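You operate a simulated robot arm through the tools that you are given. There is no shell and no other tool. Be economical: measure what you need, move in short steps, check, and stop when the job is done.

You are at the controls of a simulated robot arm. One attempt, no reset.

Task
Close the mesh door, bolt it, take the orange key out and reset.
Fine: the key goes on the free top of the grey stand; push the RESET beside ENTRY last, so that the red lamp shows. Set down upright: what you pick out.

Only the result counts: the job must be done as asked and must still hold three seconds after the hand-in. Knocking over, shifting, dropping, spilling or breaking anything else fails it.

Robot
A 7-joint arm with a two-finger parallel gripper on a trunk, on a base that drives. Base frame: it is fixed to the floor where the robot stands at the start and does not move with it; the origin is under the middle of the robot, x ahead of it, y to its left, z up. Lengths are in m, angles in rad, forces in N, time in s.
With the tool pointing down near the work surface it reaches from about 0.14 to 0.7 m from the robot's upright axis, wherever it stands. Its first joint turns from -2.897 to 2.897 rad. Places, roughly: entry reset button [0.7, 1.1, 1.1]; free top of the grey stand [0.6, 1.1, 1]; mesh door [0.8, 0.1, 1.1]; red bolt handle [0.5, 0.1, 1.1]. Payload 1.57 kg.
The TCP is the grasp point between the finger pads, 0.03 m short of the fingertips. In the tool frame z runs along the fingers and y along their closing line. The gripper opens to 0.11 m. The fingers are 0.024 m wide and 0.012 m thick; the gripper's body (0.048 by 0.112 m) begins 0.078 m behind the TCP.
Orientation is told as [roll, pitch, yaw] about the base's x, y, z axes, in that order, counted from this pose: with the fingers straight down and closing along the base's y, the tool's x points along the base's -x, its y along +y and its z along -z.

Tools
- The arm moves only by the tool apply_moves. Its argument "rows" is a list of rows, each an object of numbers (a shift or turn left out is 0, a gripper value left out holds the last): "dx", "dy", "dz": the shift along the tool's x, y, z in m; "ax", "ay", "az": the turn, a rotation vector about the tool's x, y, z in rad; "jaw": the gripper command, from -1 (fully open) to 1 (shut), values between in proportion. In form: [{"dx": .., "dy": .., "dz": .., "ax": .., "ay": .., "az": .., "jaw": ..}, ...]. A call has 1 to 20 rows; each row shifts and turns the commanded pose from where the row before left it, along the tool's axes as they then stand. Rows are played at 5 a second. More than 0.05 m and 0.15 rad between two rows, or a gripper value outside its range, and nothing of the call is played. Where a pose cannot be reached the arm comes as near as it can. A force on the tool above 40 N (or 10 N above the force at the start of the call, whichever is more), or a blocked arm, ends the call early, and 0.2 s more pass. The fingers move at their own pace (about 0.045 m/s each) and stop on an object; they squeeze with about 31 N. The grip force told is the motor's: it shows also when the fingers shut on nothing. Time passes only in rows, and 0.2 s behind the last, so rows that do not move let the fingers close. The reply holds the time, the measured pose of the TCP, the force on the tool along the base axes, the opening and the grip force, in the units named above and with some noise, with the torque about the TCP (base axes, N m) and any sound that the robot's microphone picked up, and new pictures: "views" is both (left out), scene, wrist or none.
- Cameras (640 x 400 px; columns grow to the right, rows downward): "scene" is now at [0.0191, 0.153, 1.5554]; the picture's right is [-0.04, -1.00, 0.00], its down [-0.76, 0.03, -0.65] and it looks along [0.65, -0.03, -0.76] (base axes); focal length 278 px, centre (320, 200). "wrist" rides on the gripper at [0.07, 0.016, -0.141] in the tool frame; the picture's right is [-0.23, 0.97, 0.00], its down [-0.86, -0.20, -0.48] and it looks along [-0.47, -0.11, 0.88] (tool axes); focal length 222 px, centre (320, 200). There is no depth. A picture from a camera that has moved, and an enlarged one, comes with that camera's place and axes in the base frame and with its lens.
- slide_trunk(by): slides the trunk up (or, below 0, down) by that many m; the arm and the scene camera ride with it, the base frame stays. It gives what a move gives, with no picture.
- roll_base(legs): drives the robot by 1 to 6 legs, each [ahead, turn to the left] in m and rad, along the robot's own axes; the way and the turn of a leg run together, so that a leg with both is an arc; at most 1.5 m and 3.142 rad a leg. The arm and the cameras ride along, it lands a little off, and it stops where it bumps. It gives what a move gives, and a new picture of the scene camera.
- aim_head(pan, tilt): turns the head with the scene camera to pan (to the left, within 2.705 rad either way) and tilt (down, from -0.506 to 1.204), counted from straight ahead of the robot. It gives what a move gives, and a new picture of the scene camera.
- inspect(camera, box): a new picture of the part [left, top, right, bottom] of that camera's present view, enlarged. It takes no simulated time.
- sign_off(): hands the job in; it is judged then, once.

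Go step by step. Nothing tells you exact positions but the pictures and the camera data: compare them with the known pose of the tool, close in by small moves and look again before you grip or let go. The budget is 120 turns and 260 pictures, counting those below and the enlarged ones. Unless the task says otherwise, let go and move clear before handing in, and close with one line.

The tools are called after "Emit:" as name(argument=value, ...) on one line, values as JSON. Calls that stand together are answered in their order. apply_moves: Moves the arm, as the interface text tells. Its arguments: {"type":"object","properties":{"rows":{"type":"array","items":{"type":"object","properties":{"dx":{"type":"number"},"dy":{"type":"number"},"dz":{"type":"number"},"ax":{"type":"number"},"ay":{"type":"number"},"az":{"type":"number"},"jaw":{"type":"number"}}}},"views":{"type":"string","enum":["both","scene","wrist","none"]}},"required":["rows"]} The other tools are called the same way: slide_trunk (by) slides the trunk up or down; roll_base (legs) drives the base; aim_head (pan, tilt) turns the head that bears the scene camera; inspect (camera, box) takes an enlarged picture of a part of a camera's view; sign_off () hands the job in.

At the start:

```text
time_s: 0.0
eef_pos: [0.3862, 0.2582, 1.2456]
tool_rot: [0.001, 0.0, 0.0]
force: [0.5, 0.1, -0.2]
wrist_torque: [-0.02, -0.02, -0.04]
width: 0.1101
grasp_force: 0.1
trunk travel left (down, up): [-0.5, 0.09]
robot x, y, heading: [-0.0028, 0.0018, -0.002]
head pan, tilt: [-0.04, 0.857]
```

scene: 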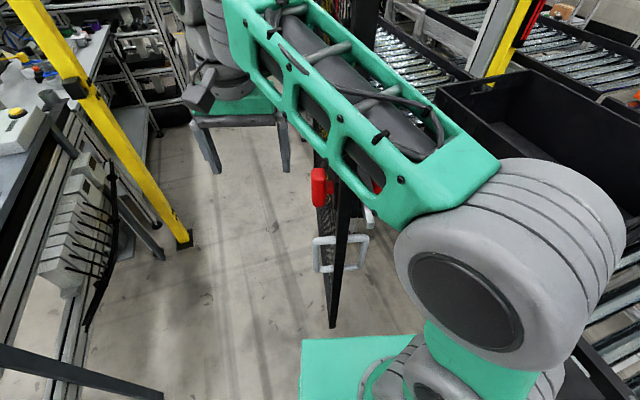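
wrist: 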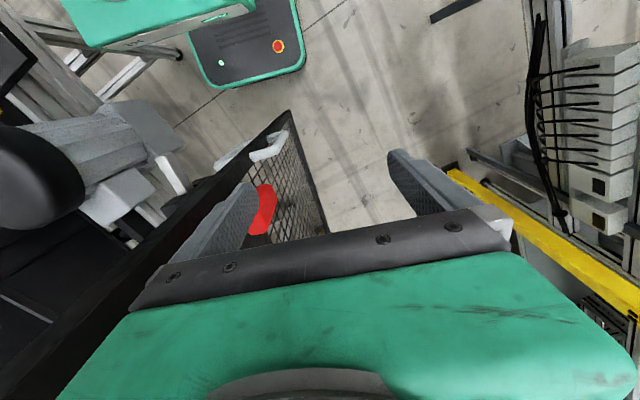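

I see the mesh door edge-on with a white pull handle and a red bolt handle, partly hidden by the arm. I'll look around with the head before moving.

Emit:
aim_head(pan=0.0, tilt=0.4)

Emit:
aim_head(pan=0.9, tilt=0.5)

Emit:
inspect(camera="wrist", box=[160, 80, 400, 260])

```text
time_s: 0.9
eef_pos: [0.3873, 0.2576, 1.2456]
tool_rot: [0.001, -0.001, 0.001]
force: [-0.2, -0.4, 0.1]
wrist_torque: [0.02, -0.01, 0.01]
width: 0.1099
grasp_force: 0.0
trunk travel left (down, up): [-0.5, 0.09]
robot x, y, heading: [0.0004, 0.0009, -0.0]
head pan, tilt: [0.0, 0.4]
camera scene: at [0.034, 0.1561, 1.5951], right [0.0, -1.0, 0.0], down [-0.39, 0.0, -0.92], along [0.92, 0.0, -0.39], focal length 278 px, centre (320, 200)
```

scene: 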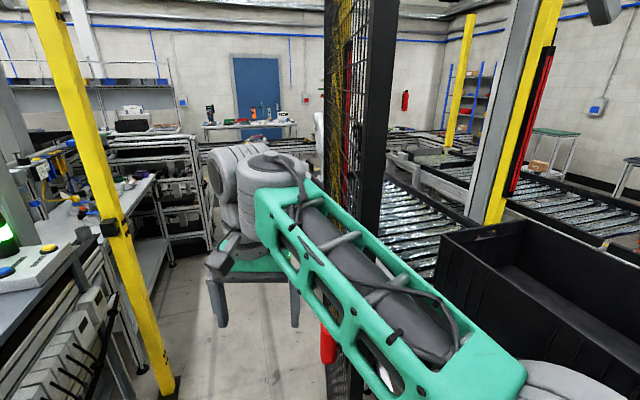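

```text
time_s: 2.1
eef_pos: [0.3872, 0.257, 1.2449]
tool_rot: [0.001, 0.0, 0.0]
force: [-0.7, -0.4, 0.1]
wrist_torque: [-0.01, -0.01, 0.02]
width: 0.1101
grasp_force: 0.1
trunk travel left (down, up): [-0.5, 0.09]
robot x, y, heading: [0.0003, 0.0006, 0.003]
head pan, tilt: [0.901, 0.499]
camera scene: at [-0.002, 0.2274, 1.586], right [0.78, -0.62, 0.0], down [-0.3, -0.37, -0.88], along [0.55, 0.69, -0.48], focal length 278 px, centre (320, 200)
```

scene: 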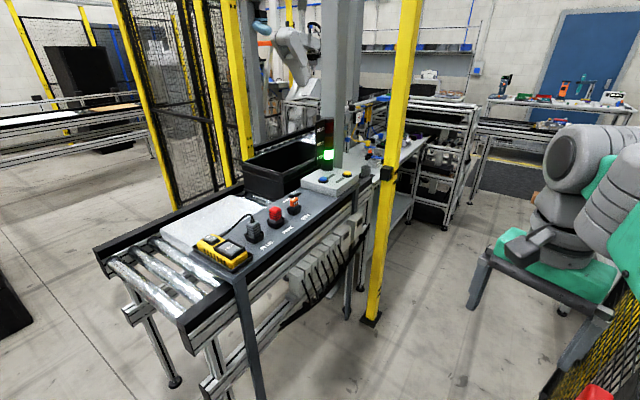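

```text
2.22 times, centred on (280, 170) of wrist
camera zoom: at [0.3185, 0.2752, 1.3863], right [0.23, 0.97, 0.0], down [0.86, -0.2, 0.48], along [0.47, -0.11, -0.88], focal length 494 px, centre (409, 267)
```

zoom: 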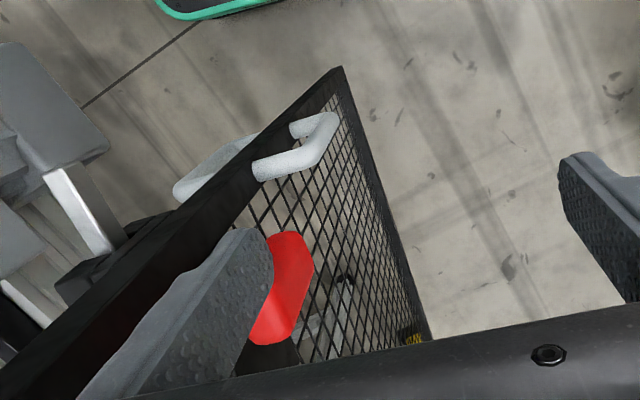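

The panel on the left holds the switches. I'll enlarge it, and the light-grey box too.

Emit:
inspect(camera="scene", box=[180, 130, 380, 290])

Emit:
inspect(camera="scene", box=[235, 180, 315, 255])

Emit:
inspect(camera="scene", box=[290, 130, 390, 210])

Emit:
aim_head(pan=-0.2, tilt=0.3)

```text
2.50 times, centred on (280, 210) of scene
camera zoom: at [-0.002, 0.2274, 1.586], right [0.78, -0.62, 0.0], down [-0.3, -0.37, -0.88], along [0.55, 0.69, -0.48], focal length 694 px, centre (420, 175)
```

zoom: 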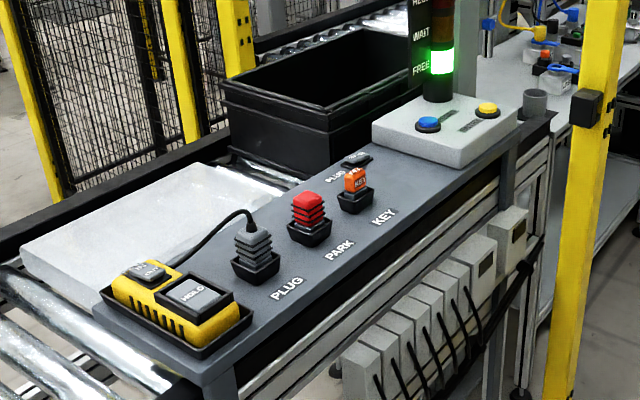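

```text
5.33 times, centred on (275, 218) of scene
camera zoom: at [-0.002, 0.2274, 1.586], right [0.78, -0.62, 0.0], down [-0.3, -0.37, -0.88], along [0.55, 0.69, -0.48], focal length 1481 px, centre (560, 107)
```

zoom: 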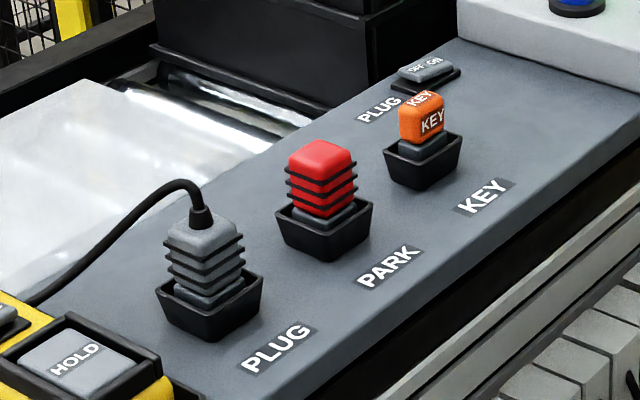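

```text
5.00 times, centred on (340, 170) of scene
camera zoom: at [-0.002, 0.2274, 1.586], right [0.78, -0.62, 0.0], down [-0.3, -0.37, -0.88], along [0.55, 0.69, -0.48], focal length 1388 px, centre (220, 350)
```

zoom: 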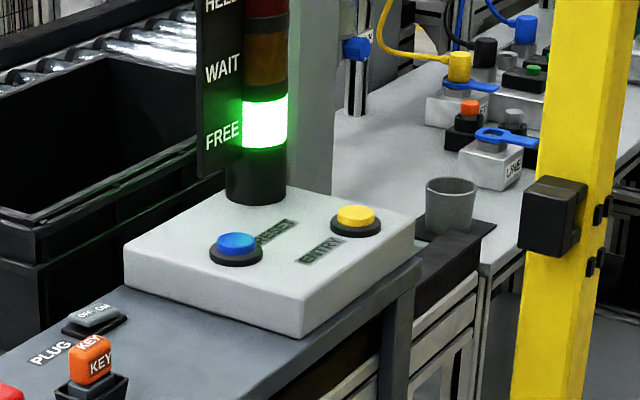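

```text
time_s: 3.4
eef_pos: [0.3871, 0.257, 1.2451]
tool_rot: [0.0, 0.001, 0.0]
force: [1.0, 0.2, 0.3]
wrist_torque: [-0.04, -0.01, -0.02]
width: 0.1101
grasp_force: 0.1
trunk travel left (down, up): [-0.5, 0.09]
robot x, y, heading: [0.0012, -0.0004, 0.007]
head pan, tilt: [-0.201, 0.3]
camera scene: at [0.0329, 0.1376, 1.6044], right [-0.2, -0.98, 0.0], down [-0.29, 0.06, -0.96], along [0.94, -0.19, -0.3], focal length 278 px, centre (320, 200)
```

scene: 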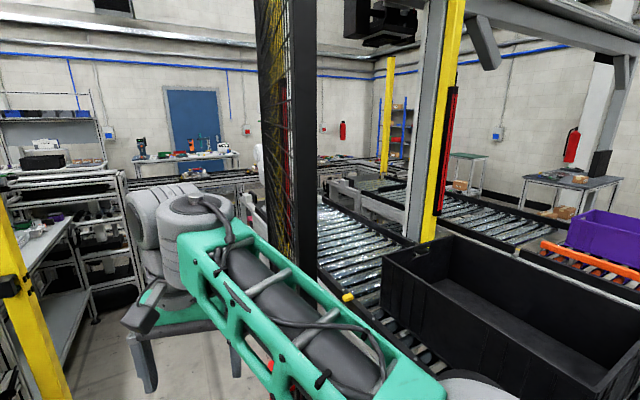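

The key panel is to the left; the key, plug and PARK slots are labelled. I need a clear view of the door and what is behind before I back away.

Emit:
aim_head(pan=2.7, tilt=0.6)

Emit:
aim_head(pan=-2.4, tilt=0.6)

Emit:
aim_head(pan=0.35, tilt=0.8)

```text
time_s: 6.0
eef_pos: [0.3869, 0.2573, 1.2447]
tool_rot: [-0.001, 0.0, -0.001]
force: [0.2, 0.1, 0.2]
wrist_torque: [0.02, 0.01, -0.01]
width: 0.1101
grasp_force: 0.1
trunk travel left (down, up): [-0.5, 0.09]
robot x, y, heading: [-0.002, -0.0011, -0.004]
head pan, tilt: [2.7, 0.6]
camera scene: at [-0.1385, 0.1939, 1.5769], right [0.43, 0.9, 0.0], down [0.51, -0.24, -0.83], along [-0.75, 0.35, -0.56], focal length 278 px, centre (320, 200)
```

scene: 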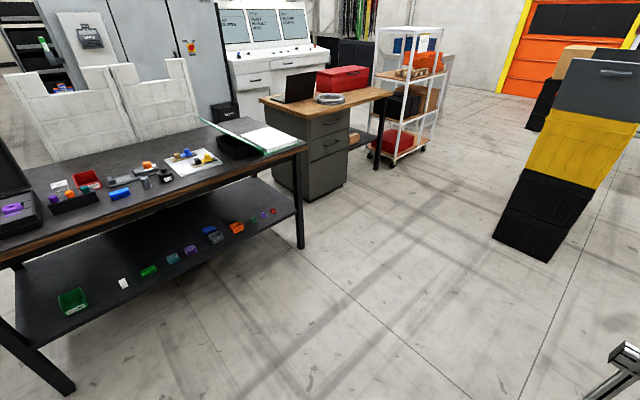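

```text
time_s: 10.0
eef_pos: [0.3872, 0.2571, 1.2451]
tool_rot: [0.0, 0.0, -0.001]
force: [-0.7, -0.3, -0.6]
wrist_torque: [0.01, 0.02, -0.01]
width: 0.11
grasp_force: 0.2
trunk travel left (down, up): [-0.5, 0.09]
robot x, y, heading: [-0.001, 0.0006, -0.005]
head pan, tilt: [-2.4, 0.6]
camera scene: at [-0.1238, 0.0964, 1.5769], right [-0.68, 0.74, 0.0], down [0.42, 0.38, -0.83], along [-0.61, -0.56, -0.56], focal length 278 px, centre (320, 200)
```

scene: 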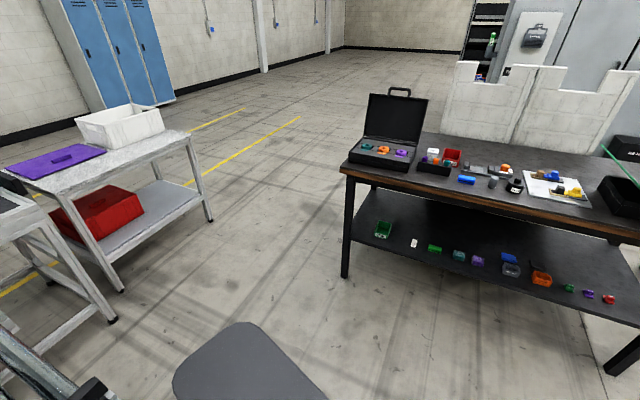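

```text
time_s: 12.4
eef_pos: [0.3877, 0.2583, 1.2439]
tool_rot: [-0.001, -0.002, 0.0]
force: [0.5, 0.4, 0.1]
wrist_torque: [0.01, 0.03, 0.02]
width: 0.1102
grasp_force: 0.1
trunk travel left (down, up): [-0.5, 0.09]
robot x, y, heading: [-0.0014, 0.0, 0.002]
head pan, tilt: [0.351, 0.799]
camera scene: at [0.0172, 0.1838, 1.56], right [0.34, -0.94, 0.0], down [-0.67, -0.25, -0.7], along [0.65, 0.24, -0.72], focal length 278 px, centre (320, 200)
```

scene: 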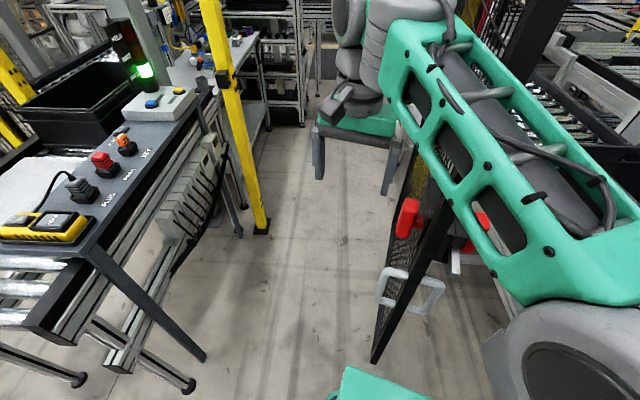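

Behind is clear for about 0.6 m. I'll back up 0.4 m to get the arm out of the door's way and view it.

Emit:
roll_base(legs=[[-0.4, 0.0]])

Emit:
aim_head(pan=0.2, tilt=0.45)

```text
time_s: 14.9
eef_pos: [-0.0066, 0.2585, 1.2442]
tool_rot: [0.001, 0.001, 0.002]
force: [0.8, -0.1, -1.0]
wrist_torque: [0.0, 0.01, -0.01]
width: 0.1099
grasp_force: 0.1
trunk travel left (down, up): [-0.5, 0.09]
robot x, y, heading: [-0.3936, -0.0023, 0.002]
head pan, tilt: [0.351, 0.799]
camera scene: at [-0.3771, 0.1836, 1.5601], right [0.34, -0.94, 0.0], down [-0.67, -0.25, -0.7], along [0.65, 0.24, -0.72], focal length 278 px, centre (320, 200)
```

scene: 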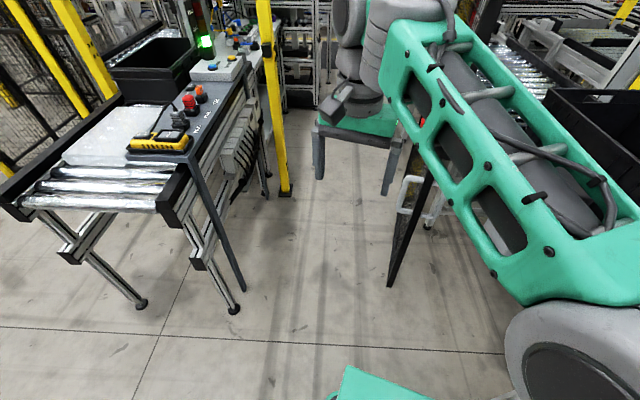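

```text
time_s: 15.7
eef_pos: [-0.007, 0.2593, 1.2438]
tool_rot: [-0.001, 0.001, 0.002]
force: [0.3, -0.6, 0.3]
wrist_torque: [0.01, -0.05, 0.0]
width: 0.1098
grasp_force: 0.1
trunk travel left (down, up): [-0.5, 0.09]
robot x, y, heading: [-0.3963, -0.0018, 0.002]
head pan, tilt: [0.201, 0.45]
camera scene: at [-0.3624, 0.1743, 1.5904], right [0.2, -0.98, 0.0], down [-0.43, -0.09, -0.9], along [0.88, 0.18, -0.44], focal length 278 px, centre (320, 200)
```

scene: 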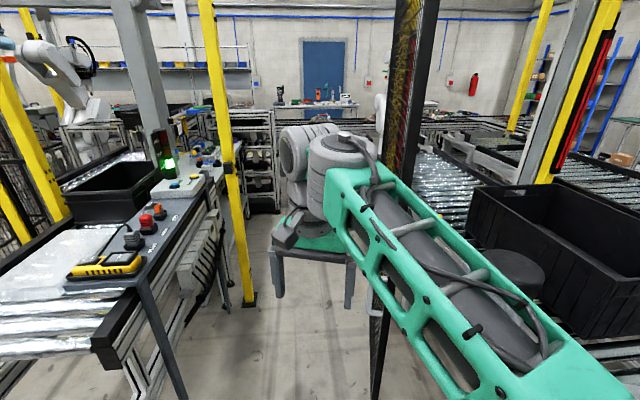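

The forearm still hides the door, so I'll swing the tool to the left and look again.

Emit:
apply_moves(rows=[{"dy": 0.05, "jaw": 1}, {"dy": 0.05}, {"dy": 0.05}, {"dy": 0.05}, {"dy": 0.05}, {"dy": 0.05}, {"dy": 0.05}, {"dx": 0.04}, {"dx": 0.04}, {"dx": 0.04}], views="scene")

```text
time_s: 17.9
eef_pos: [-0.1574, 0.5094, 1.2041]
tool_rot: [0.0, 0.0, 0.0]
force: [-0.6, 0.2, 0.1]
wrist_torque: [-0.02, -0.03, -0.01]
width: 0.0001
grasp_force: 21.3
out of reach, approached as far as the arm can: row 5, 6, 7
trunk travel left (down, up): [-0.5, 0.09]
robot x, y, heading: [-0.3949, -0.0003, 0.002]
head pan, tilt: [0.201, 0.45]
camera scene: at [-0.3625, 0.1745, 1.5904], right [0.2, -0.98, 0.0], down [-0.43, -0.09, -0.9], along [0.88, 0.18, -0.44], focal length 278 px, centre (320, 200)
```

scene: 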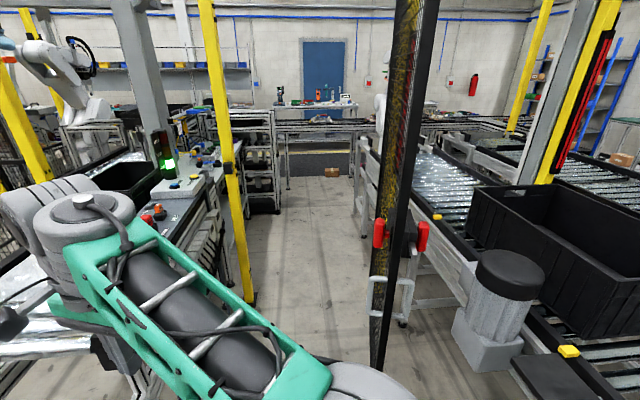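

Emit:
inspect(camera="scene", box=[340, 190, 460, 370])

Emit:
inspect(camera="scene", box=[190, 140, 290, 310])

Emit:
aim_head(pan=-0.05, tilt=-0.1)

```text
2.22 times, centred on (400, 280) of scene
camera zoom: at [-0.3625, 0.1745, 1.5904], right [0.2, -0.98, 0.0], down [-0.43, -0.09, -0.9], along [0.88, 0.18, -0.44], focal length 617 px, centre (142, 22)
```

zoom: 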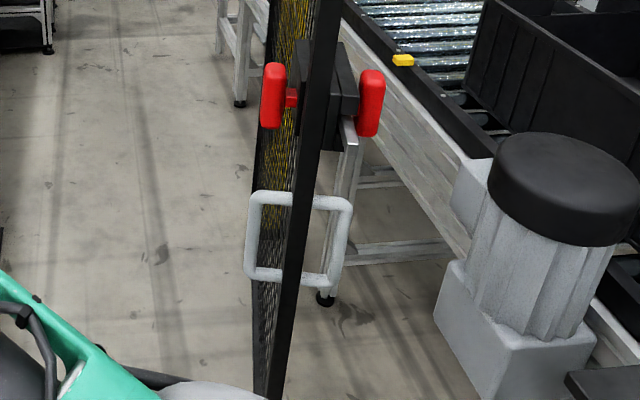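

```text
2.35 times, centred on (240, 225) of scene
camera zoom: at [-0.3625, 0.1745, 1.5904], right [0.2, -0.98, 0.0], down [-0.43, -0.09, -0.9], along [0.88, 0.18, -0.44], focal length 653 px, centre (508, 141)
```

zoom: 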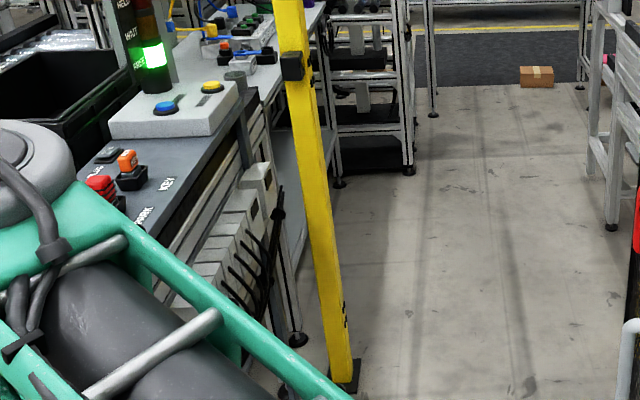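

```text
time_s: 18.9
eef_pos: [-0.1559, 0.5092, 1.2032]
tool_rot: [-0.001, 0.0, 0.002]
force: [-0.5, -0.6, 0.0]
wrist_torque: [0.05, 0.0, 0.01]
width: 0.0
grasp_force: 20.9
trunk travel left (down, up): [-0.5, 0.09]
robot x, y, heading: [-0.3934, -0.0034, -0.001]
head pan, tilt: [-0.051, -0.099]
camera scene: at [-0.3655, 0.1516, 1.6409], right [-0.05, -1.0, 0.0], down [0.1, -0.01, -1.0], along [0.99, -0.05, 0.1], focal length 278 px, centre (320, 200)
```

scene: 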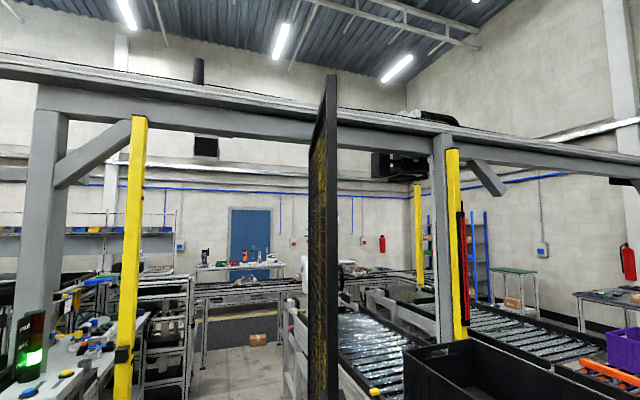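

Emit:
inspect(camera="scene", box=[280, 50, 370, 400])

Emit:
aim_head(pan=0.3, tilt=0.5)

Emit:
inspect(camera="scene", box=[230, 100, 310, 200])

```text
1.14 times, centred on (325, 225) of scene
camera zoom: at [-0.3655, 0.1516, 1.6409], right [-0.05, -1.0, 0.0], down [0.1, -0.01, -1.0], along [0.99, -0.05, 0.1], focal length 317 px, centre (314, 171)
```

zoom: 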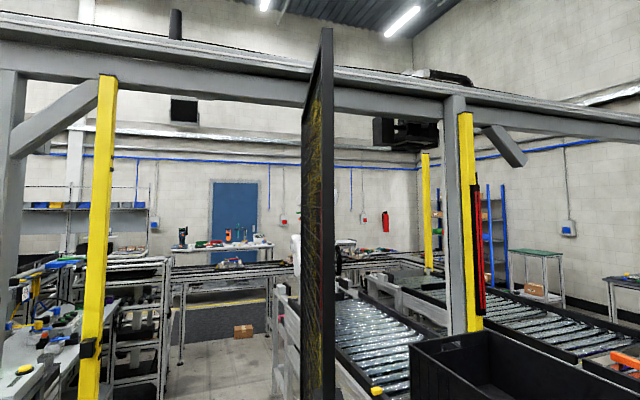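

```text
time_s: 19.9
eef_pos: [-0.1554, 0.5101, 1.2033]
tool_rot: [0.002, -0.002, 0.001]
force: [0.3, -0.2, -0.5]
wrist_torque: [0.02, 0.01, 0.01]
width: 0.0
grasp_force: 21.4
trunk travel left (down, up): [-0.5, 0.09]
robot x, y, heading: [-0.3928, -0.0006, 0.0]
head pan, tilt: [0.3, 0.499]
camera scene: at [-0.3655, 0.1829, 1.5861], right [0.3, -0.96, 0.0], down [-0.46, -0.14, -0.88], along [0.84, 0.26, -0.48], focal length 278 px, centre (320, 200)
```

scene: 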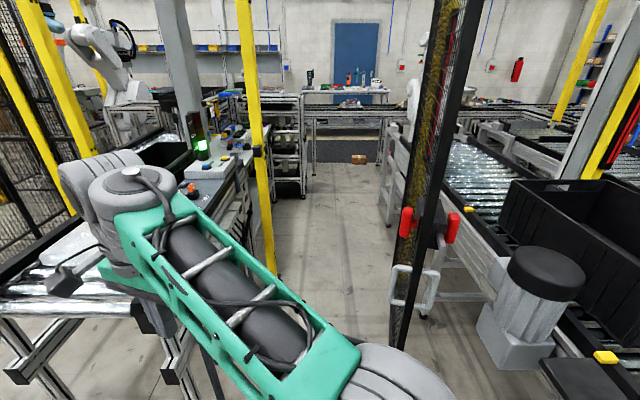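

```text
4.00 times, centred on (270, 150) of scene
camera zoom: at [-0.3655, 0.1829, 1.5861], right [0.3, -0.96, 0.0], down [-0.46, -0.14, -0.88], along [0.84, 0.26, -0.48], focal length 1111 px, centre (520, 400)
```

zoom: 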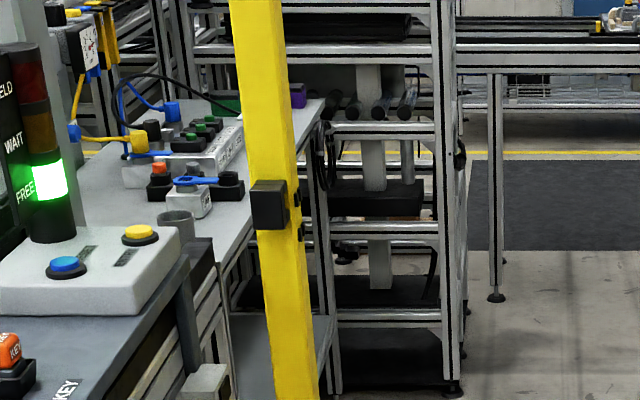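

The door's free edge is at about (0.40, 0.10) and the keeper box is on the yellow post at about (1.03, 1.0, 1.05). I'll bring the tool to the right of the door to look at its other face with the wrist camera.

Emit:
apply_moves(rows=[{"dx": -0.05, "dy": -0.05, "dz": -0.04}, {"dx": -0.05, "dy": -0.05, "dz": -0.04}, {"dx": -0.05, "dy": -0.05, "dz": -0.04}, {"dy": -0.05, "dz": -0.04}, {"dy": -0.05}, {"dy": -0.05}, {"dy": -0.05}, {"dy": -0.05}, {"dy": -0.05}, {"dy": -0.05}, {"dy": -0.05}, {"dy": -0.05}, {"dy": -0.05}, {"dy": -0.05}, {"dy": -0.05}], views="both")

```text
refused: row 1 steps farther than a row can; nothing moved
```

Emit:
apply_moves(rows=[{"dx": -0.03, "dy": -0.03, "dz": -0.025}, {"dx": -0.03, "dy": -0.03, "dz": -0.025}, {"dx": -0.03, "dy": -0.03, "dz": -0.025}, {"dx": -0.03, "dy": -0.03, "dz": -0.025}, {"dx": -0.03, "dy": -0.03, "dz": -0.025}, {"dy": -0.04, "dz": -0.025}, {"dy": -0.05}, {"dy": -0.05}, {"dy": -0.05}, {"dy": -0.05}, {"dy": -0.05}, {"dy": -0.05}, {"dy": -0.05}, {"dy": -0.05}, {"dy": -0.05}, {"dy": -0.05}, {"dy": -0.05}], views="both")

```text
time_s: 23.5
eef_pos: [-0.0256, -0.2323, 1.3308]
tool_rot: [0.001, -0.002, 0.002]
force: [-0.2, 0.1, 0.7]
wrist_torque: [0.01, 0.01, 0.01]
width: 0.0
grasp_force: 20.8
out of reach, approached as far as the arm can: row 5
trunk travel left (down, up): [-0.5, 0.09]
robot x, y, heading: [-0.3941, -0.0018, 0.005]
head pan, tilt: [0.3, 0.499]
camera scene: at [-0.3651, 0.1817, 1.5861], right [0.3, -0.96, 0.0], down [-0.46, -0.14, -0.88], along [0.84, 0.26, -0.48], focal length 278 px, centre (320, 200)
camera wrist: at [-0.0943, -0.2143, 1.4719], right [0.23, 0.97, 0.0], down [0.86, -0.2, 0.48], along [0.47, -0.11, -0.88], focal length 222 px, centre (320, 200)
```

scene: 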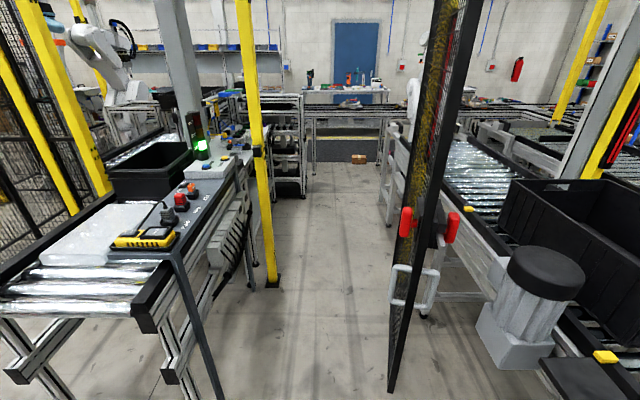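
wrist: 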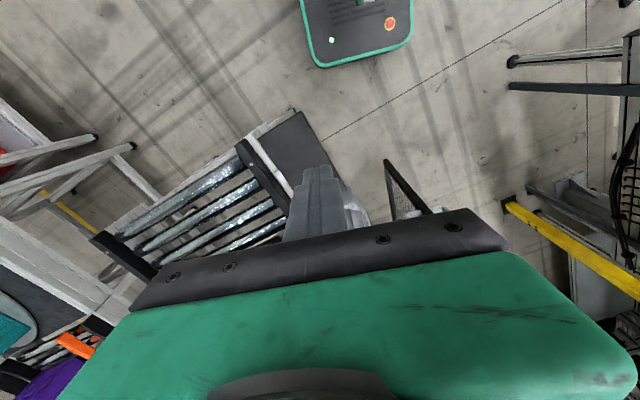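

Emit:
apply_moves(rows=[{"ay": -0.15}, {"ay": -0.15}, {"ay": -0.15}, {"ay": -0.15}, {"ay": -0.15}, {"ay": -0.15, "dy": -0.03}], views="wrist")

Emit:
inspect(camera="scene", box=[380, 0, 500, 400])

```text
time_s: 24.9
eef_pos: [-0.0201, -0.216, 1.3461]
tool_rot: [-0.015, -0.777, 0.0]
force: [0.5, -0.7, 0.6]
wrist_torque: [0.04, 0.0, 0.05]
width: 0.0001
grasp_force: 21.1
out of reach, approached as far as the arm can: row 6
trunk travel left (down, up): [-0.5, 0.09]
robot x, y, heading: [-0.3959, -0.0027, 0.006]
head pan, tilt: [0.3, 0.499]
camera wrist: at [-0.1683, -0.1964, 1.3981], right [0.17, 0.97, 0.15], down [0.27, -0.19, 0.94], along [0.95, -0.12, -0.3], focal length 222 px, centre (320, 200)
```

wrist: 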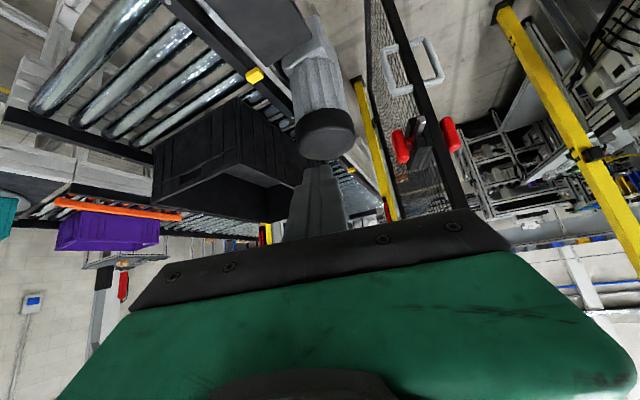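

```text
1.00 times, centred on (440, 200) of scene
camera zoom: at [-0.365, 0.1816, 1.5861], right [0.3, -0.95, 0.0], down [-0.46, -0.14, -0.88], along [0.84, 0.26, -0.48], focal length 278 px, centre (200, 200)
```

zoom: 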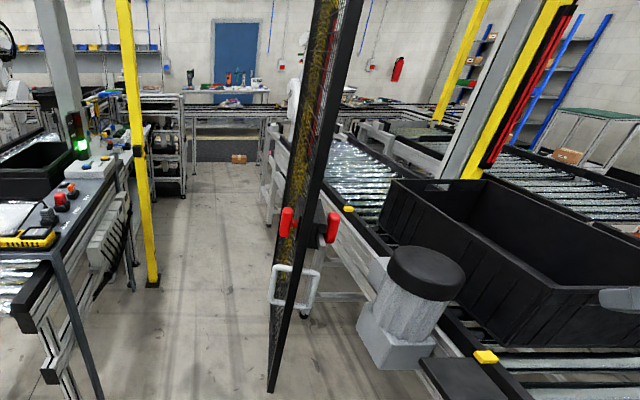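

Emit:
inspect(camera="wrist", box=[320, 0, 480, 230])

Emit:
inspect(camera="wrist", box=[370, 90, 470, 190])

```text
1.74 times, centred on (400, 115) of wrist
camera zoom: at [-0.1683, -0.1964, 1.3981], right [0.17, 0.97, 0.15], down [0.27, -0.19, 0.94], along [0.95, -0.12, -0.3], focal length 386 px, centre (181, 348)
```

zoom: 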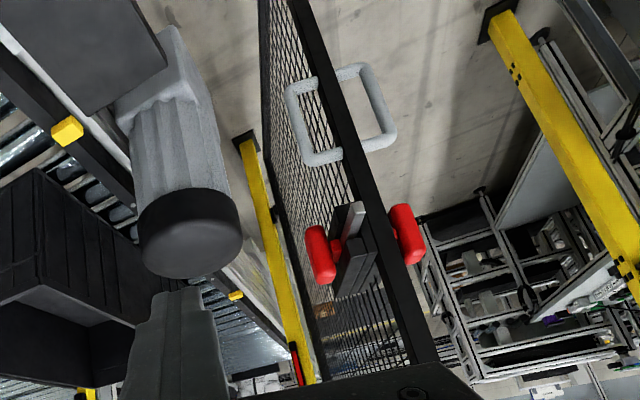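

```text
4.00 times, centred on (420, 140) of wrist
camera zoom: at [-0.1683, -0.1964, 1.3981], right [0.17, 0.97, 0.15], down [0.27, -0.19, 0.94], along [0.95, -0.12, -0.3], focal length 888 px, centre (-80, 440)
```

zoom: 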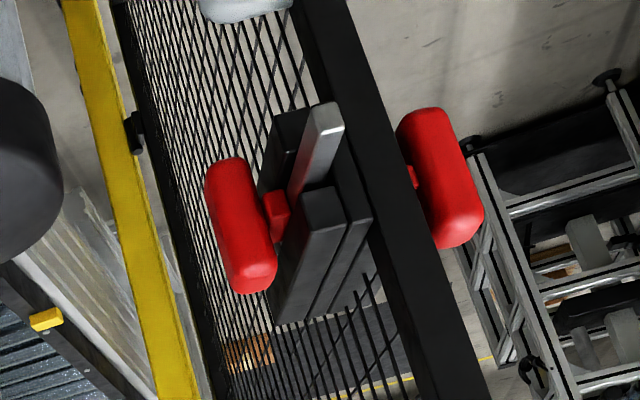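

The hinge post is at about (1.3, 0.08), so the closed door runs slanted to the post at (1.03, 1.0); the bolt slides along the door, on the face now on the right. I'll drive forward with the tool on the right side of the door.

Emit:
roll_base(legs=[[0.36, 0.0]])

Emit:
aim_head(pan=0.0, tilt=0.6)

Emit:
inspect(camera="wrist", box=[0, 0, 640, 400])

```text
time_s: 27.2
eef_pos: [0.3409, -0.2154, 1.3453]
tool_rot: [-0.015, -0.775, 0.003]
force: [-0.5, -0.3, 0.6]
wrist_torque: [0.02, -0.02, -0.04]
width: 0.0
grasp_force: 21.5
trunk travel left (down, up): [-0.5, 0.09]
robot x, y, heading: [-0.035, -0.0028, 0.0]
head pan, tilt: [0.3, 0.499]
camera scene: at [-0.0042, 0.1831, 1.586], right [0.3, -0.95, 0.0], down [-0.46, -0.14, -0.88], along [0.84, 0.26, -0.48], focal length 278 px, centre (320, 200)
```

scene: 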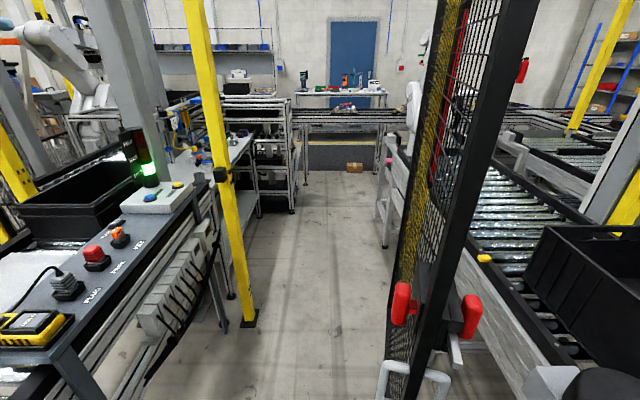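

```text
time_s: 28.0
eef_pos: [0.3398, -0.2159, 1.3462]
tool_rot: [-0.017, -0.776, 0.002]
force: [-0.2, -0.1, -0.9]
wrist_torque: [0.03, -0.01, -0.02]
width: 0.0
grasp_force: 21.5
trunk travel left (down, up): [-0.5, 0.09]
robot x, y, heading: [-0.0336, 0.0002, 0.0]
head pan, tilt: [0.0, 0.6]
camera scene: at [-0.0031, 0.1563, 1.577], right [0.0, -1.0, 0.0], down [-0.56, 0.0, -0.83], along [0.83, 0.0, -0.56], focal length 278 px, centre (320, 200)
```

scene: 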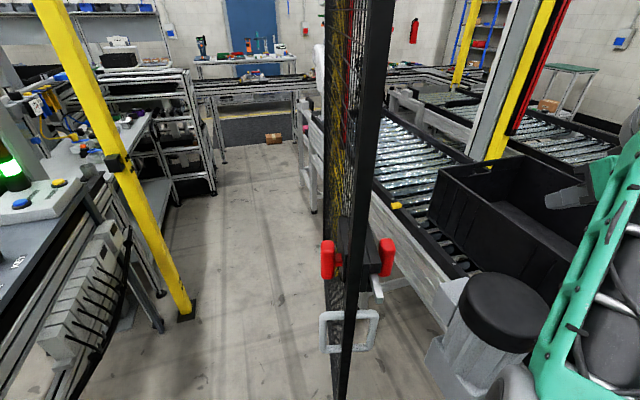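

```text
1.00 times, centred on (320, 200) of wrist
camera zoom: at [0.1923, -0.1951, 1.3985], right [0.17, 0.97, 0.15], down [0.27, -0.19, 0.94], along [0.95, -0.12, -0.3], focal length 222 px, centre (320, 200)
```

zoom: 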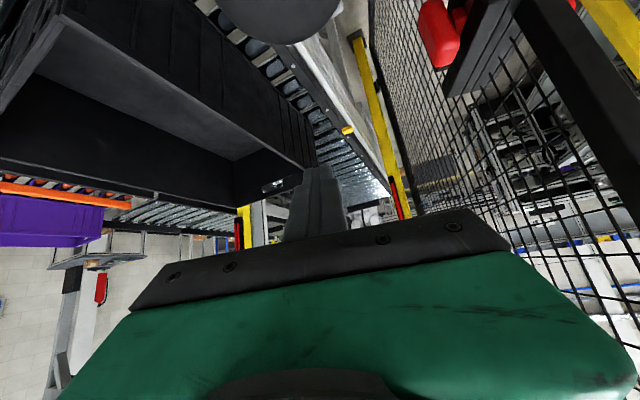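

I'm at the right of the door with the tool at (0.34, −0.22, 1.35). I'll reach ahead a bit and push the door to the left above the bolt.

Emit:
apply_moves(rows=[{"dx": -0.035, "dz": 0.035}, {"dx": -0.035, "dz": 0.035}, {"dx": -0.03, "dz": 0.03}, {"dy": 0.04}, {"dy": 0.04}, {"dy": 0.04}, {"dy": 0.04}, {"dy": 0.04}, {"dy": 0.04}, {"dy": 0.04}, {"dy": 0.04}], views="scene")

```text
time_s: 30.4
eef_pos: [0.4703, 0.1045, 1.3951]
tool_rot: [-0.018, -0.775, 0.004]
force: [-0.7, 0.6, 0.7]
wrist_torque: [0.0, 0.0, -0.02]
width: 0.0
grasp_force: 21.3
out of reach, approached as far as the arm can: row 1, 2, 3, 4
trunk travel left (down, up): [-0.5, 0.09]
robot x, y, heading: [-0.0304, -0.0023, 0.004]
head pan, tilt: [0.0, 0.6]
camera scene: at [-0.0028, 0.1574, 1.5768], right [0.0, -1.0, 0.0], down [-0.57, 0.0, -0.82], along [0.82, 0.0, -0.57], focal length 278 px, centre (320, 200)
```

scene: 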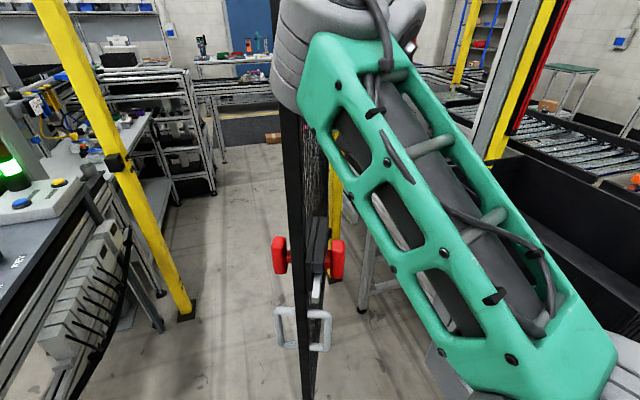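

The door follows easily with little force. I'll keep pushing to the left.

Emit:
apply_moves(rows=[{"dy": 0.04}, {"dy": 0.04}, {"dy": 0.04}, {"dy": 0.04}, {"dy": 0.04}, {"dy": 0.04}, {"dy": 0.04}], views="both")

```text
time_s: 32.0
eef_pos: [0.4608, 0.348, 1.3237]
tool_rot: [-0.016, -0.777, 0.002]
force: [-0.1, -0.5, 0.4]
wrist_torque: [-0.01, -0.02, 0.02]
width: 0.0002
grasp_force: 21.2
out of reach, approached as far as the arm can: row 3, 4, 5, 6, 7
trunk travel left (down, up): [-0.5, 0.09]
robot x, y, heading: [-0.0344, 0.0026, -0.0]
head pan, tilt: [0.0, 0.6]
camera scene: at [-0.0029, 0.1574, 1.5768], right [0.0, -1.0, 0.0], down [-0.57, 0.0, -0.83], along [0.83, 0.0, -0.57], focal length 278 px, centre (320, 200)
camera wrist: at [0.3126, 0.3677, 1.3754], right [0.17, 0.97, 0.15], down [0.27, -0.19, 0.94], along [0.95, -0.12, -0.3], focal length 222 px, centre (320, 200)
```

scene: 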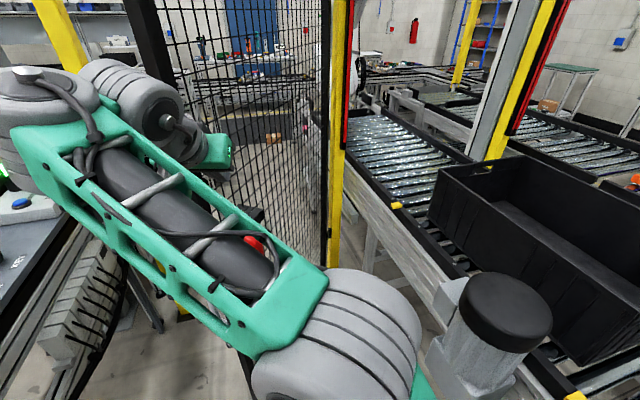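
wrist: 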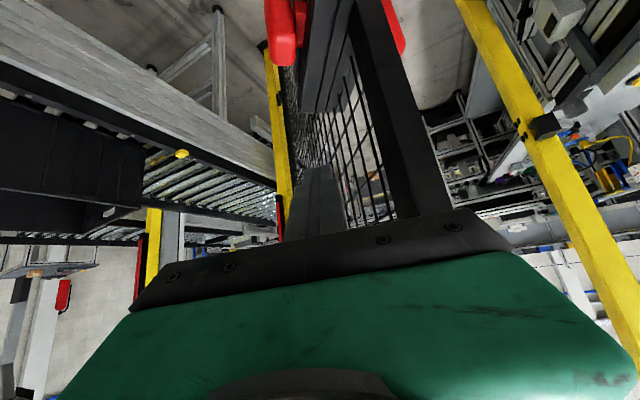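

The door is about 22° closed. I'll bring the tool back to centre, turn the base left and drive up behind the door to push it further from its outer face.

Emit:
apply_moves(rows=[{"dy": -0.04}, {"dy": -0.04}, {"dy": -0.04}, {"dy": -0.04}, {"dy": -0.04}, {"dy": -0.04}, {"dy": -0.04}, {"dy": -0.04}, {"dy": -0.04}], views="scene")

```text
time_s: 34.0
eef_pos: [0.4553, -0.0142, 1.3281]
tool_rot: [-0.017, -0.774, 0.0]
force: [-0.5, -0.1, -0.2]
wrist_torque: [0.02, 0.02, -0.01]
width: 0.0
grasp_force: 20.8
trunk travel left (down, up): [-0.5, 0.09]
robot x, y, heading: [-0.0314, -0.0031, 0.004]
head pan, tilt: [0.0, 0.6]
camera scene: at [-0.0029, 0.1561, 1.5769], right [0.0, -1.0, 0.0], down [-0.56, 0.0, -0.83], along [0.83, 0.0, -0.56], focal length 278 px, centre (320, 200)
```

scene: 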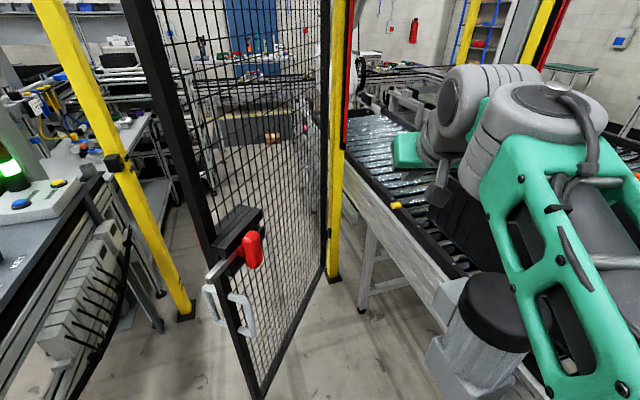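

Emit:
roll_base(legs=[[0.0, 0.4], [0.3, 0.0]])

Emit:
inspect(camera="wrist", box=[0, 0, 640, 400])

```text
time_s: 37.2
eef_pos: [0.6962, 0.2995, 1.328]
tool_rot: [-0.016, -0.774, 0.408]
force: [0.1, 0.3, 0.7]
wrist_torque: [0.01, 0.03, 0.0]
width: 0.0001
grasp_force: 21.2
trunk travel left (down, up): [-0.5, 0.09]
robot x, y, heading: [0.2401, 0.1196, 0.405]
head pan, tilt: [0.0, 0.6]
camera scene: at [0.2091, 0.2747, 1.5769], right [0.4, -0.92, 0.0], down [-0.52, -0.22, -0.82], along [0.76, 0.33, -0.57], focal length 278 px, centre (320, 200)
```

scene: 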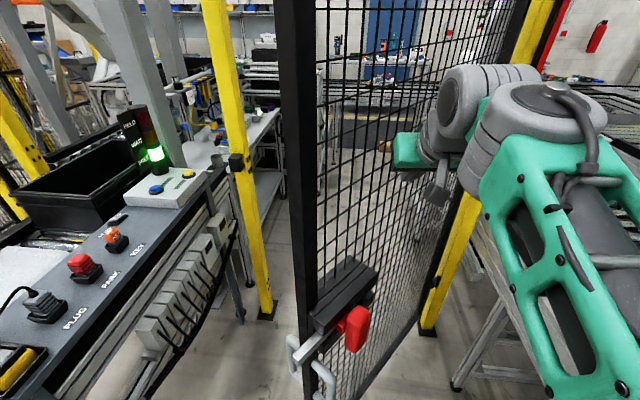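

```text
1.00 times, centred on (320, 200) of wrist
camera zoom: at [0.5539, 0.2593, 1.38], right [-0.23, 0.96, 0.15], down [0.33, -0.07, 0.94], along [0.92, 0.26, -0.3], focal length 222 px, centre (320, 200)
```

zoom: 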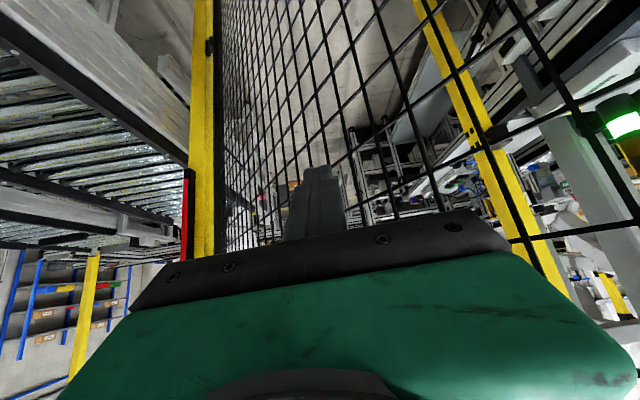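

Emit:
apply_moves(rows=[{"dy": 0.04}, {"dy": 0.04}, {"dy": 0.04}, {"dy": 0.04}, {"dy": 0.04}, {"dy": 0.04}, {"dy": 0.04}], views="both")

```text
time_s: 38.9
eef_pos: [0.5882, 0.5606, 1.3252]
tool_rot: [-0.017, -0.775, 0.411]
force: [-0.8, 0.0, 0.7]
wrist_torque: [-0.01, -0.01, 0.01]
width: 0.0001
grasp_force: 21.2
trunk travel left (down, up): [-0.5, 0.09]
robot x, y, heading: [0.2444, 0.1197, 0.406]
head pan, tilt: [0.0, 0.6]
camera scene: at [0.2085, 0.2759, 1.5768], right [0.4, -0.92, 0.0], down [-0.52, -0.23, -0.82], along [0.76, 0.33, -0.57], focal length 278 px, centre (320, 200)
camera wrist: at [0.445, 0.5188, 1.3772], right [-0.23, 0.96, 0.15], down [0.33, -0.07, 0.94], along [0.92, 0.26, -0.3], focal length 222 px, centre (320, 200)
```

scene: 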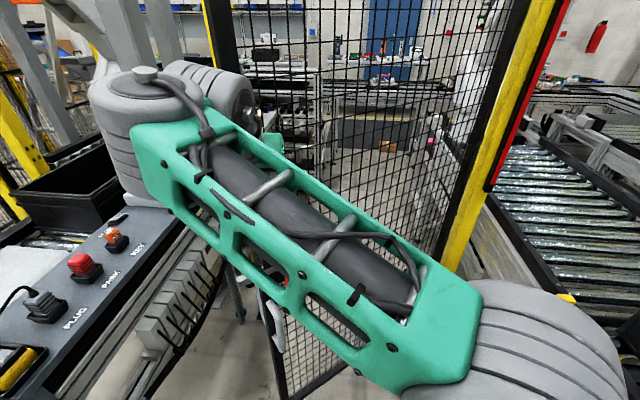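
wrist: 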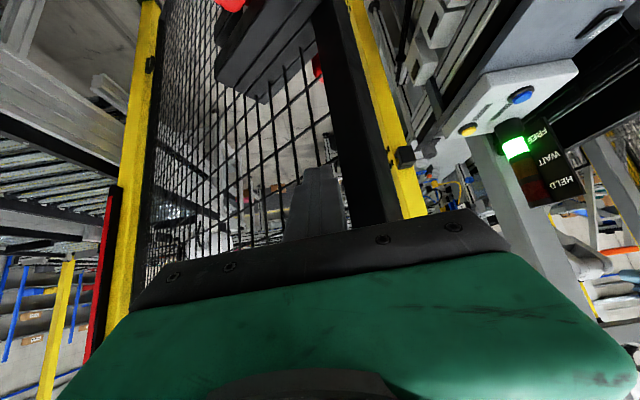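

Emit:
apply_moves(rows=[{"dy": -0.04}, {"dy": -0.04}, {"dy": -0.04}, {"dy": -0.04}, {"dy": -0.04}, {"dy": -0.04}, {"dy": -0.04}], views="scene")

```text
time_s: 40.5
eef_pos: [0.6942, 0.2979, 1.3313]
tool_rot: [-0.016, -0.775, 0.407]
force: [-0.2, 0.4, -0.1]
wrist_torque: [0.03, 0.01, -0.01]
width: 0.0
grasp_force: 21.5
trunk travel left (down, up): [-0.5, 0.09]
robot x, y, heading: [0.2423, 0.1204, 0.405]
head pan, tilt: [0.0, 0.6]
camera scene: at [0.2088, 0.2743, 1.5769], right [0.4, -0.92, 0.0], down [-0.52, -0.22, -0.83], along [0.76, 0.33, -0.56], focal length 278 px, centre (320, 200)
```

scene: 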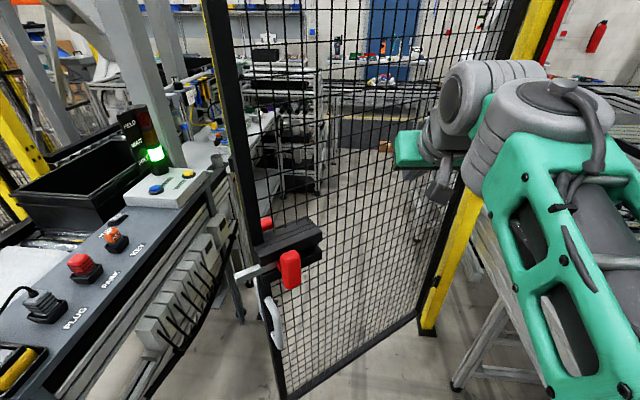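

Emit:
inspect(camera="scene", box=[220, 200, 340, 300])

Emit:
inspect(camera="scene", box=[120, 90, 220, 210])

Emit:
inspect(camera="scene", box=[30, 200, 160, 320])

```text
4.00 times, centred on (280, 250) of scene
camera zoom: at [0.2088, 0.2743, 1.5769], right [0.4, -0.92, 0.0], down [-0.52, -0.22, -0.83], along [0.76, 0.33, -0.56], focal length 1111 px, centre (480, 0)
```

zoom: 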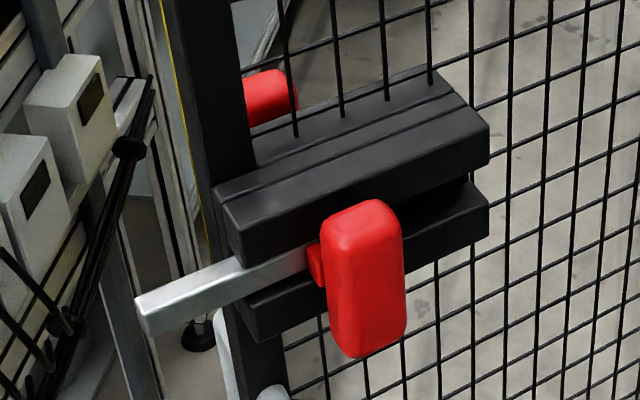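

```text
3.33 times, centred on (170, 150) of scene
camera zoom: at [0.2088, 0.2743, 1.5769], right [0.4, -0.92, 0.0], down [-0.52, -0.22, -0.83], along [0.76, 0.33, -0.56], focal length 926 px, centre (820, 367)
```

zoom: 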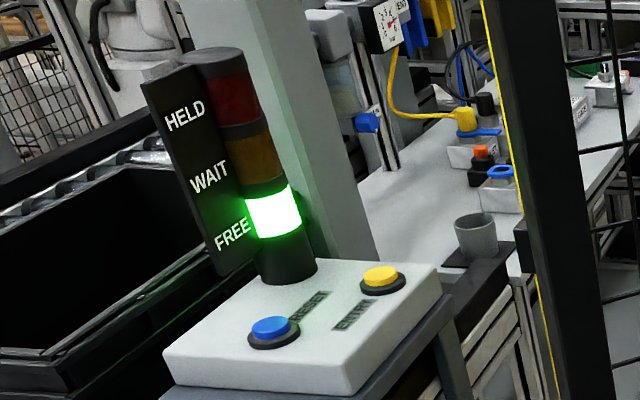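

```text
3.33 times, centred on (95, 260) of scene
camera zoom: at [0.2088, 0.2743, 1.5769], right [0.4, -0.92, 0.0], down [-0.52, -0.22, -0.83], along [0.76, 0.33, -0.56], focal length 926 px, centre (1070, 0)
```

zoom: 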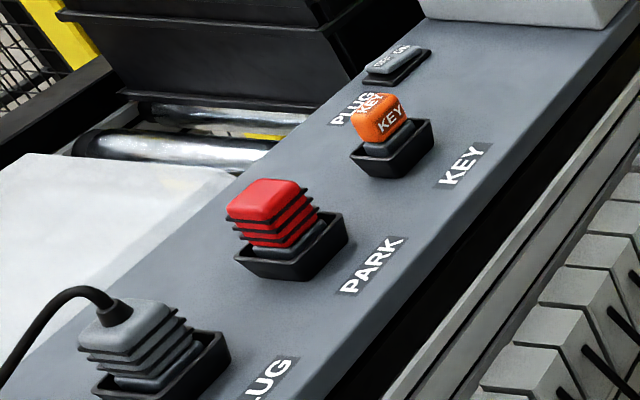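

The door is about half closed; the blue button at about (0.71, 1.10) is the RESET one. I'll drive on a bit and push the door further with the arm.

Emit:
roll_base(legs=[[0.22, 0.0]])

Emit:
apply_moves(rows=[{"dy": 0.04}, {"dy": 0.04}, {"dy": 0.04}, {"dy": 0.04}, {"dy": 0.04}, {"dy": 0.04}], views="scene")

```text
time_s: 42.1
eef_pos: [0.8999, 0.3854, 1.3308]
tool_rot: [-0.016, -0.772, 0.406]
force: [0.6, 0.3, 0.2]
wrist_torque: [-0.02, 0.01, 0.0]
width: 0.0
grasp_force: 21.1
trunk travel left (down, up): [-0.5, 0.09]
robot x, y, heading: [0.4479, 0.2071, 0.404]
head pan, tilt: [0.0, 0.6]
camera scene: at [0.4132, 0.3627, 1.5769], right [0.4, -0.92, 0.0], down [-0.52, -0.22, -0.82], along [0.76, 0.33, -0.57], focal length 278 px, centre (320, 200)
```

scene: 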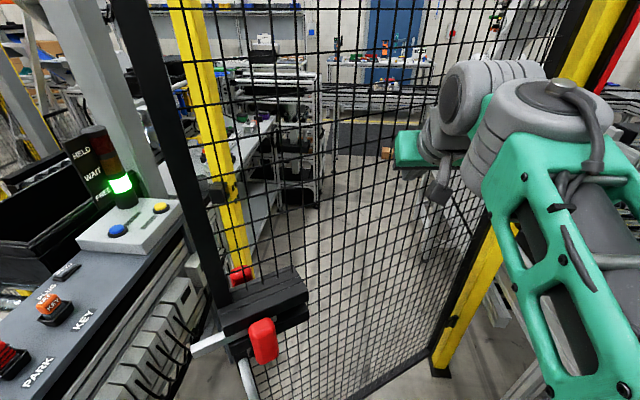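

```text
time_s: 43.5
eef_pos: [0.8044, 0.6086, 1.3313]
tool_rot: [-0.016, -0.775, 0.407]
force: [-0.6, 0.8, -0.1]
wrist_torque: [0.01, 0.01, 0.01]
width: 0.0
grasp_force: 21.0
trunk travel left (down, up): [-0.5, 0.09]
robot x, y, heading: [0.4433, 0.2088, 0.411]
head pan, tilt: [0.0, 0.6]
camera scene: at [0.4119, 0.3633, 1.5768], right [0.4, -0.92, 0.0], down [-0.52, -0.22, -0.82], along [0.76, 0.33, -0.57], focal length 278 px, centre (320, 200)
```

scene: 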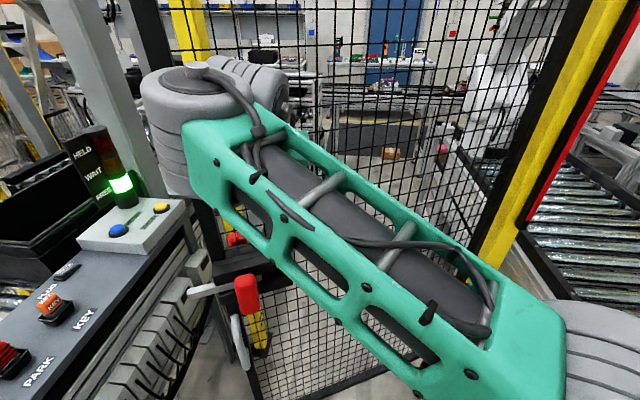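

Emit:
apply_moves(rows=[{"dy": -0.04}, {"dy": -0.04}, {"dy": -0.04}, {"dy": -0.04}, {"dy": -0.04}, {"dx": 0.03, "dz": -0.03}, {"dx": 0.03, "dz": -0.03}, {"dx": 0.03, "dz": -0.03}, {"dx": 0.03, "dz": -0.03}], views="scene")

```text
time_s: 45.5
eef_pos: [0.7464, 0.369, 1.3272]
tool_rot: [-0.019, -0.775, 0.41]
force: [0.4, -0.5, -0.6]
wrist_torque: [0.0, -0.02, -0.01]
width: 0.0
grasp_force: 21.1
out of reach, approached as far as the arm can: row 9
trunk travel left (down, up): [-0.5, 0.09]
robot x, y, heading: [0.441, 0.2062, 0.406]
head pan, tilt: [0.0, 0.6]
camera scene: at [0.4114, 0.3628, 1.5769], right [0.4, -0.92, 0.0], down [-0.52, -0.22, -0.83], along [0.76, 0.33, -0.56], focal length 278 px, centre (320, 200)
```

scene: 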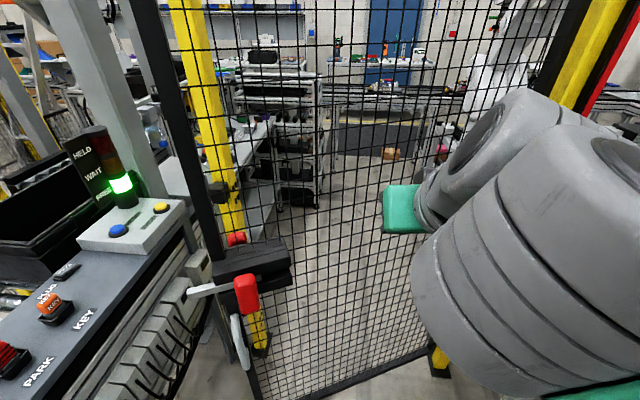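

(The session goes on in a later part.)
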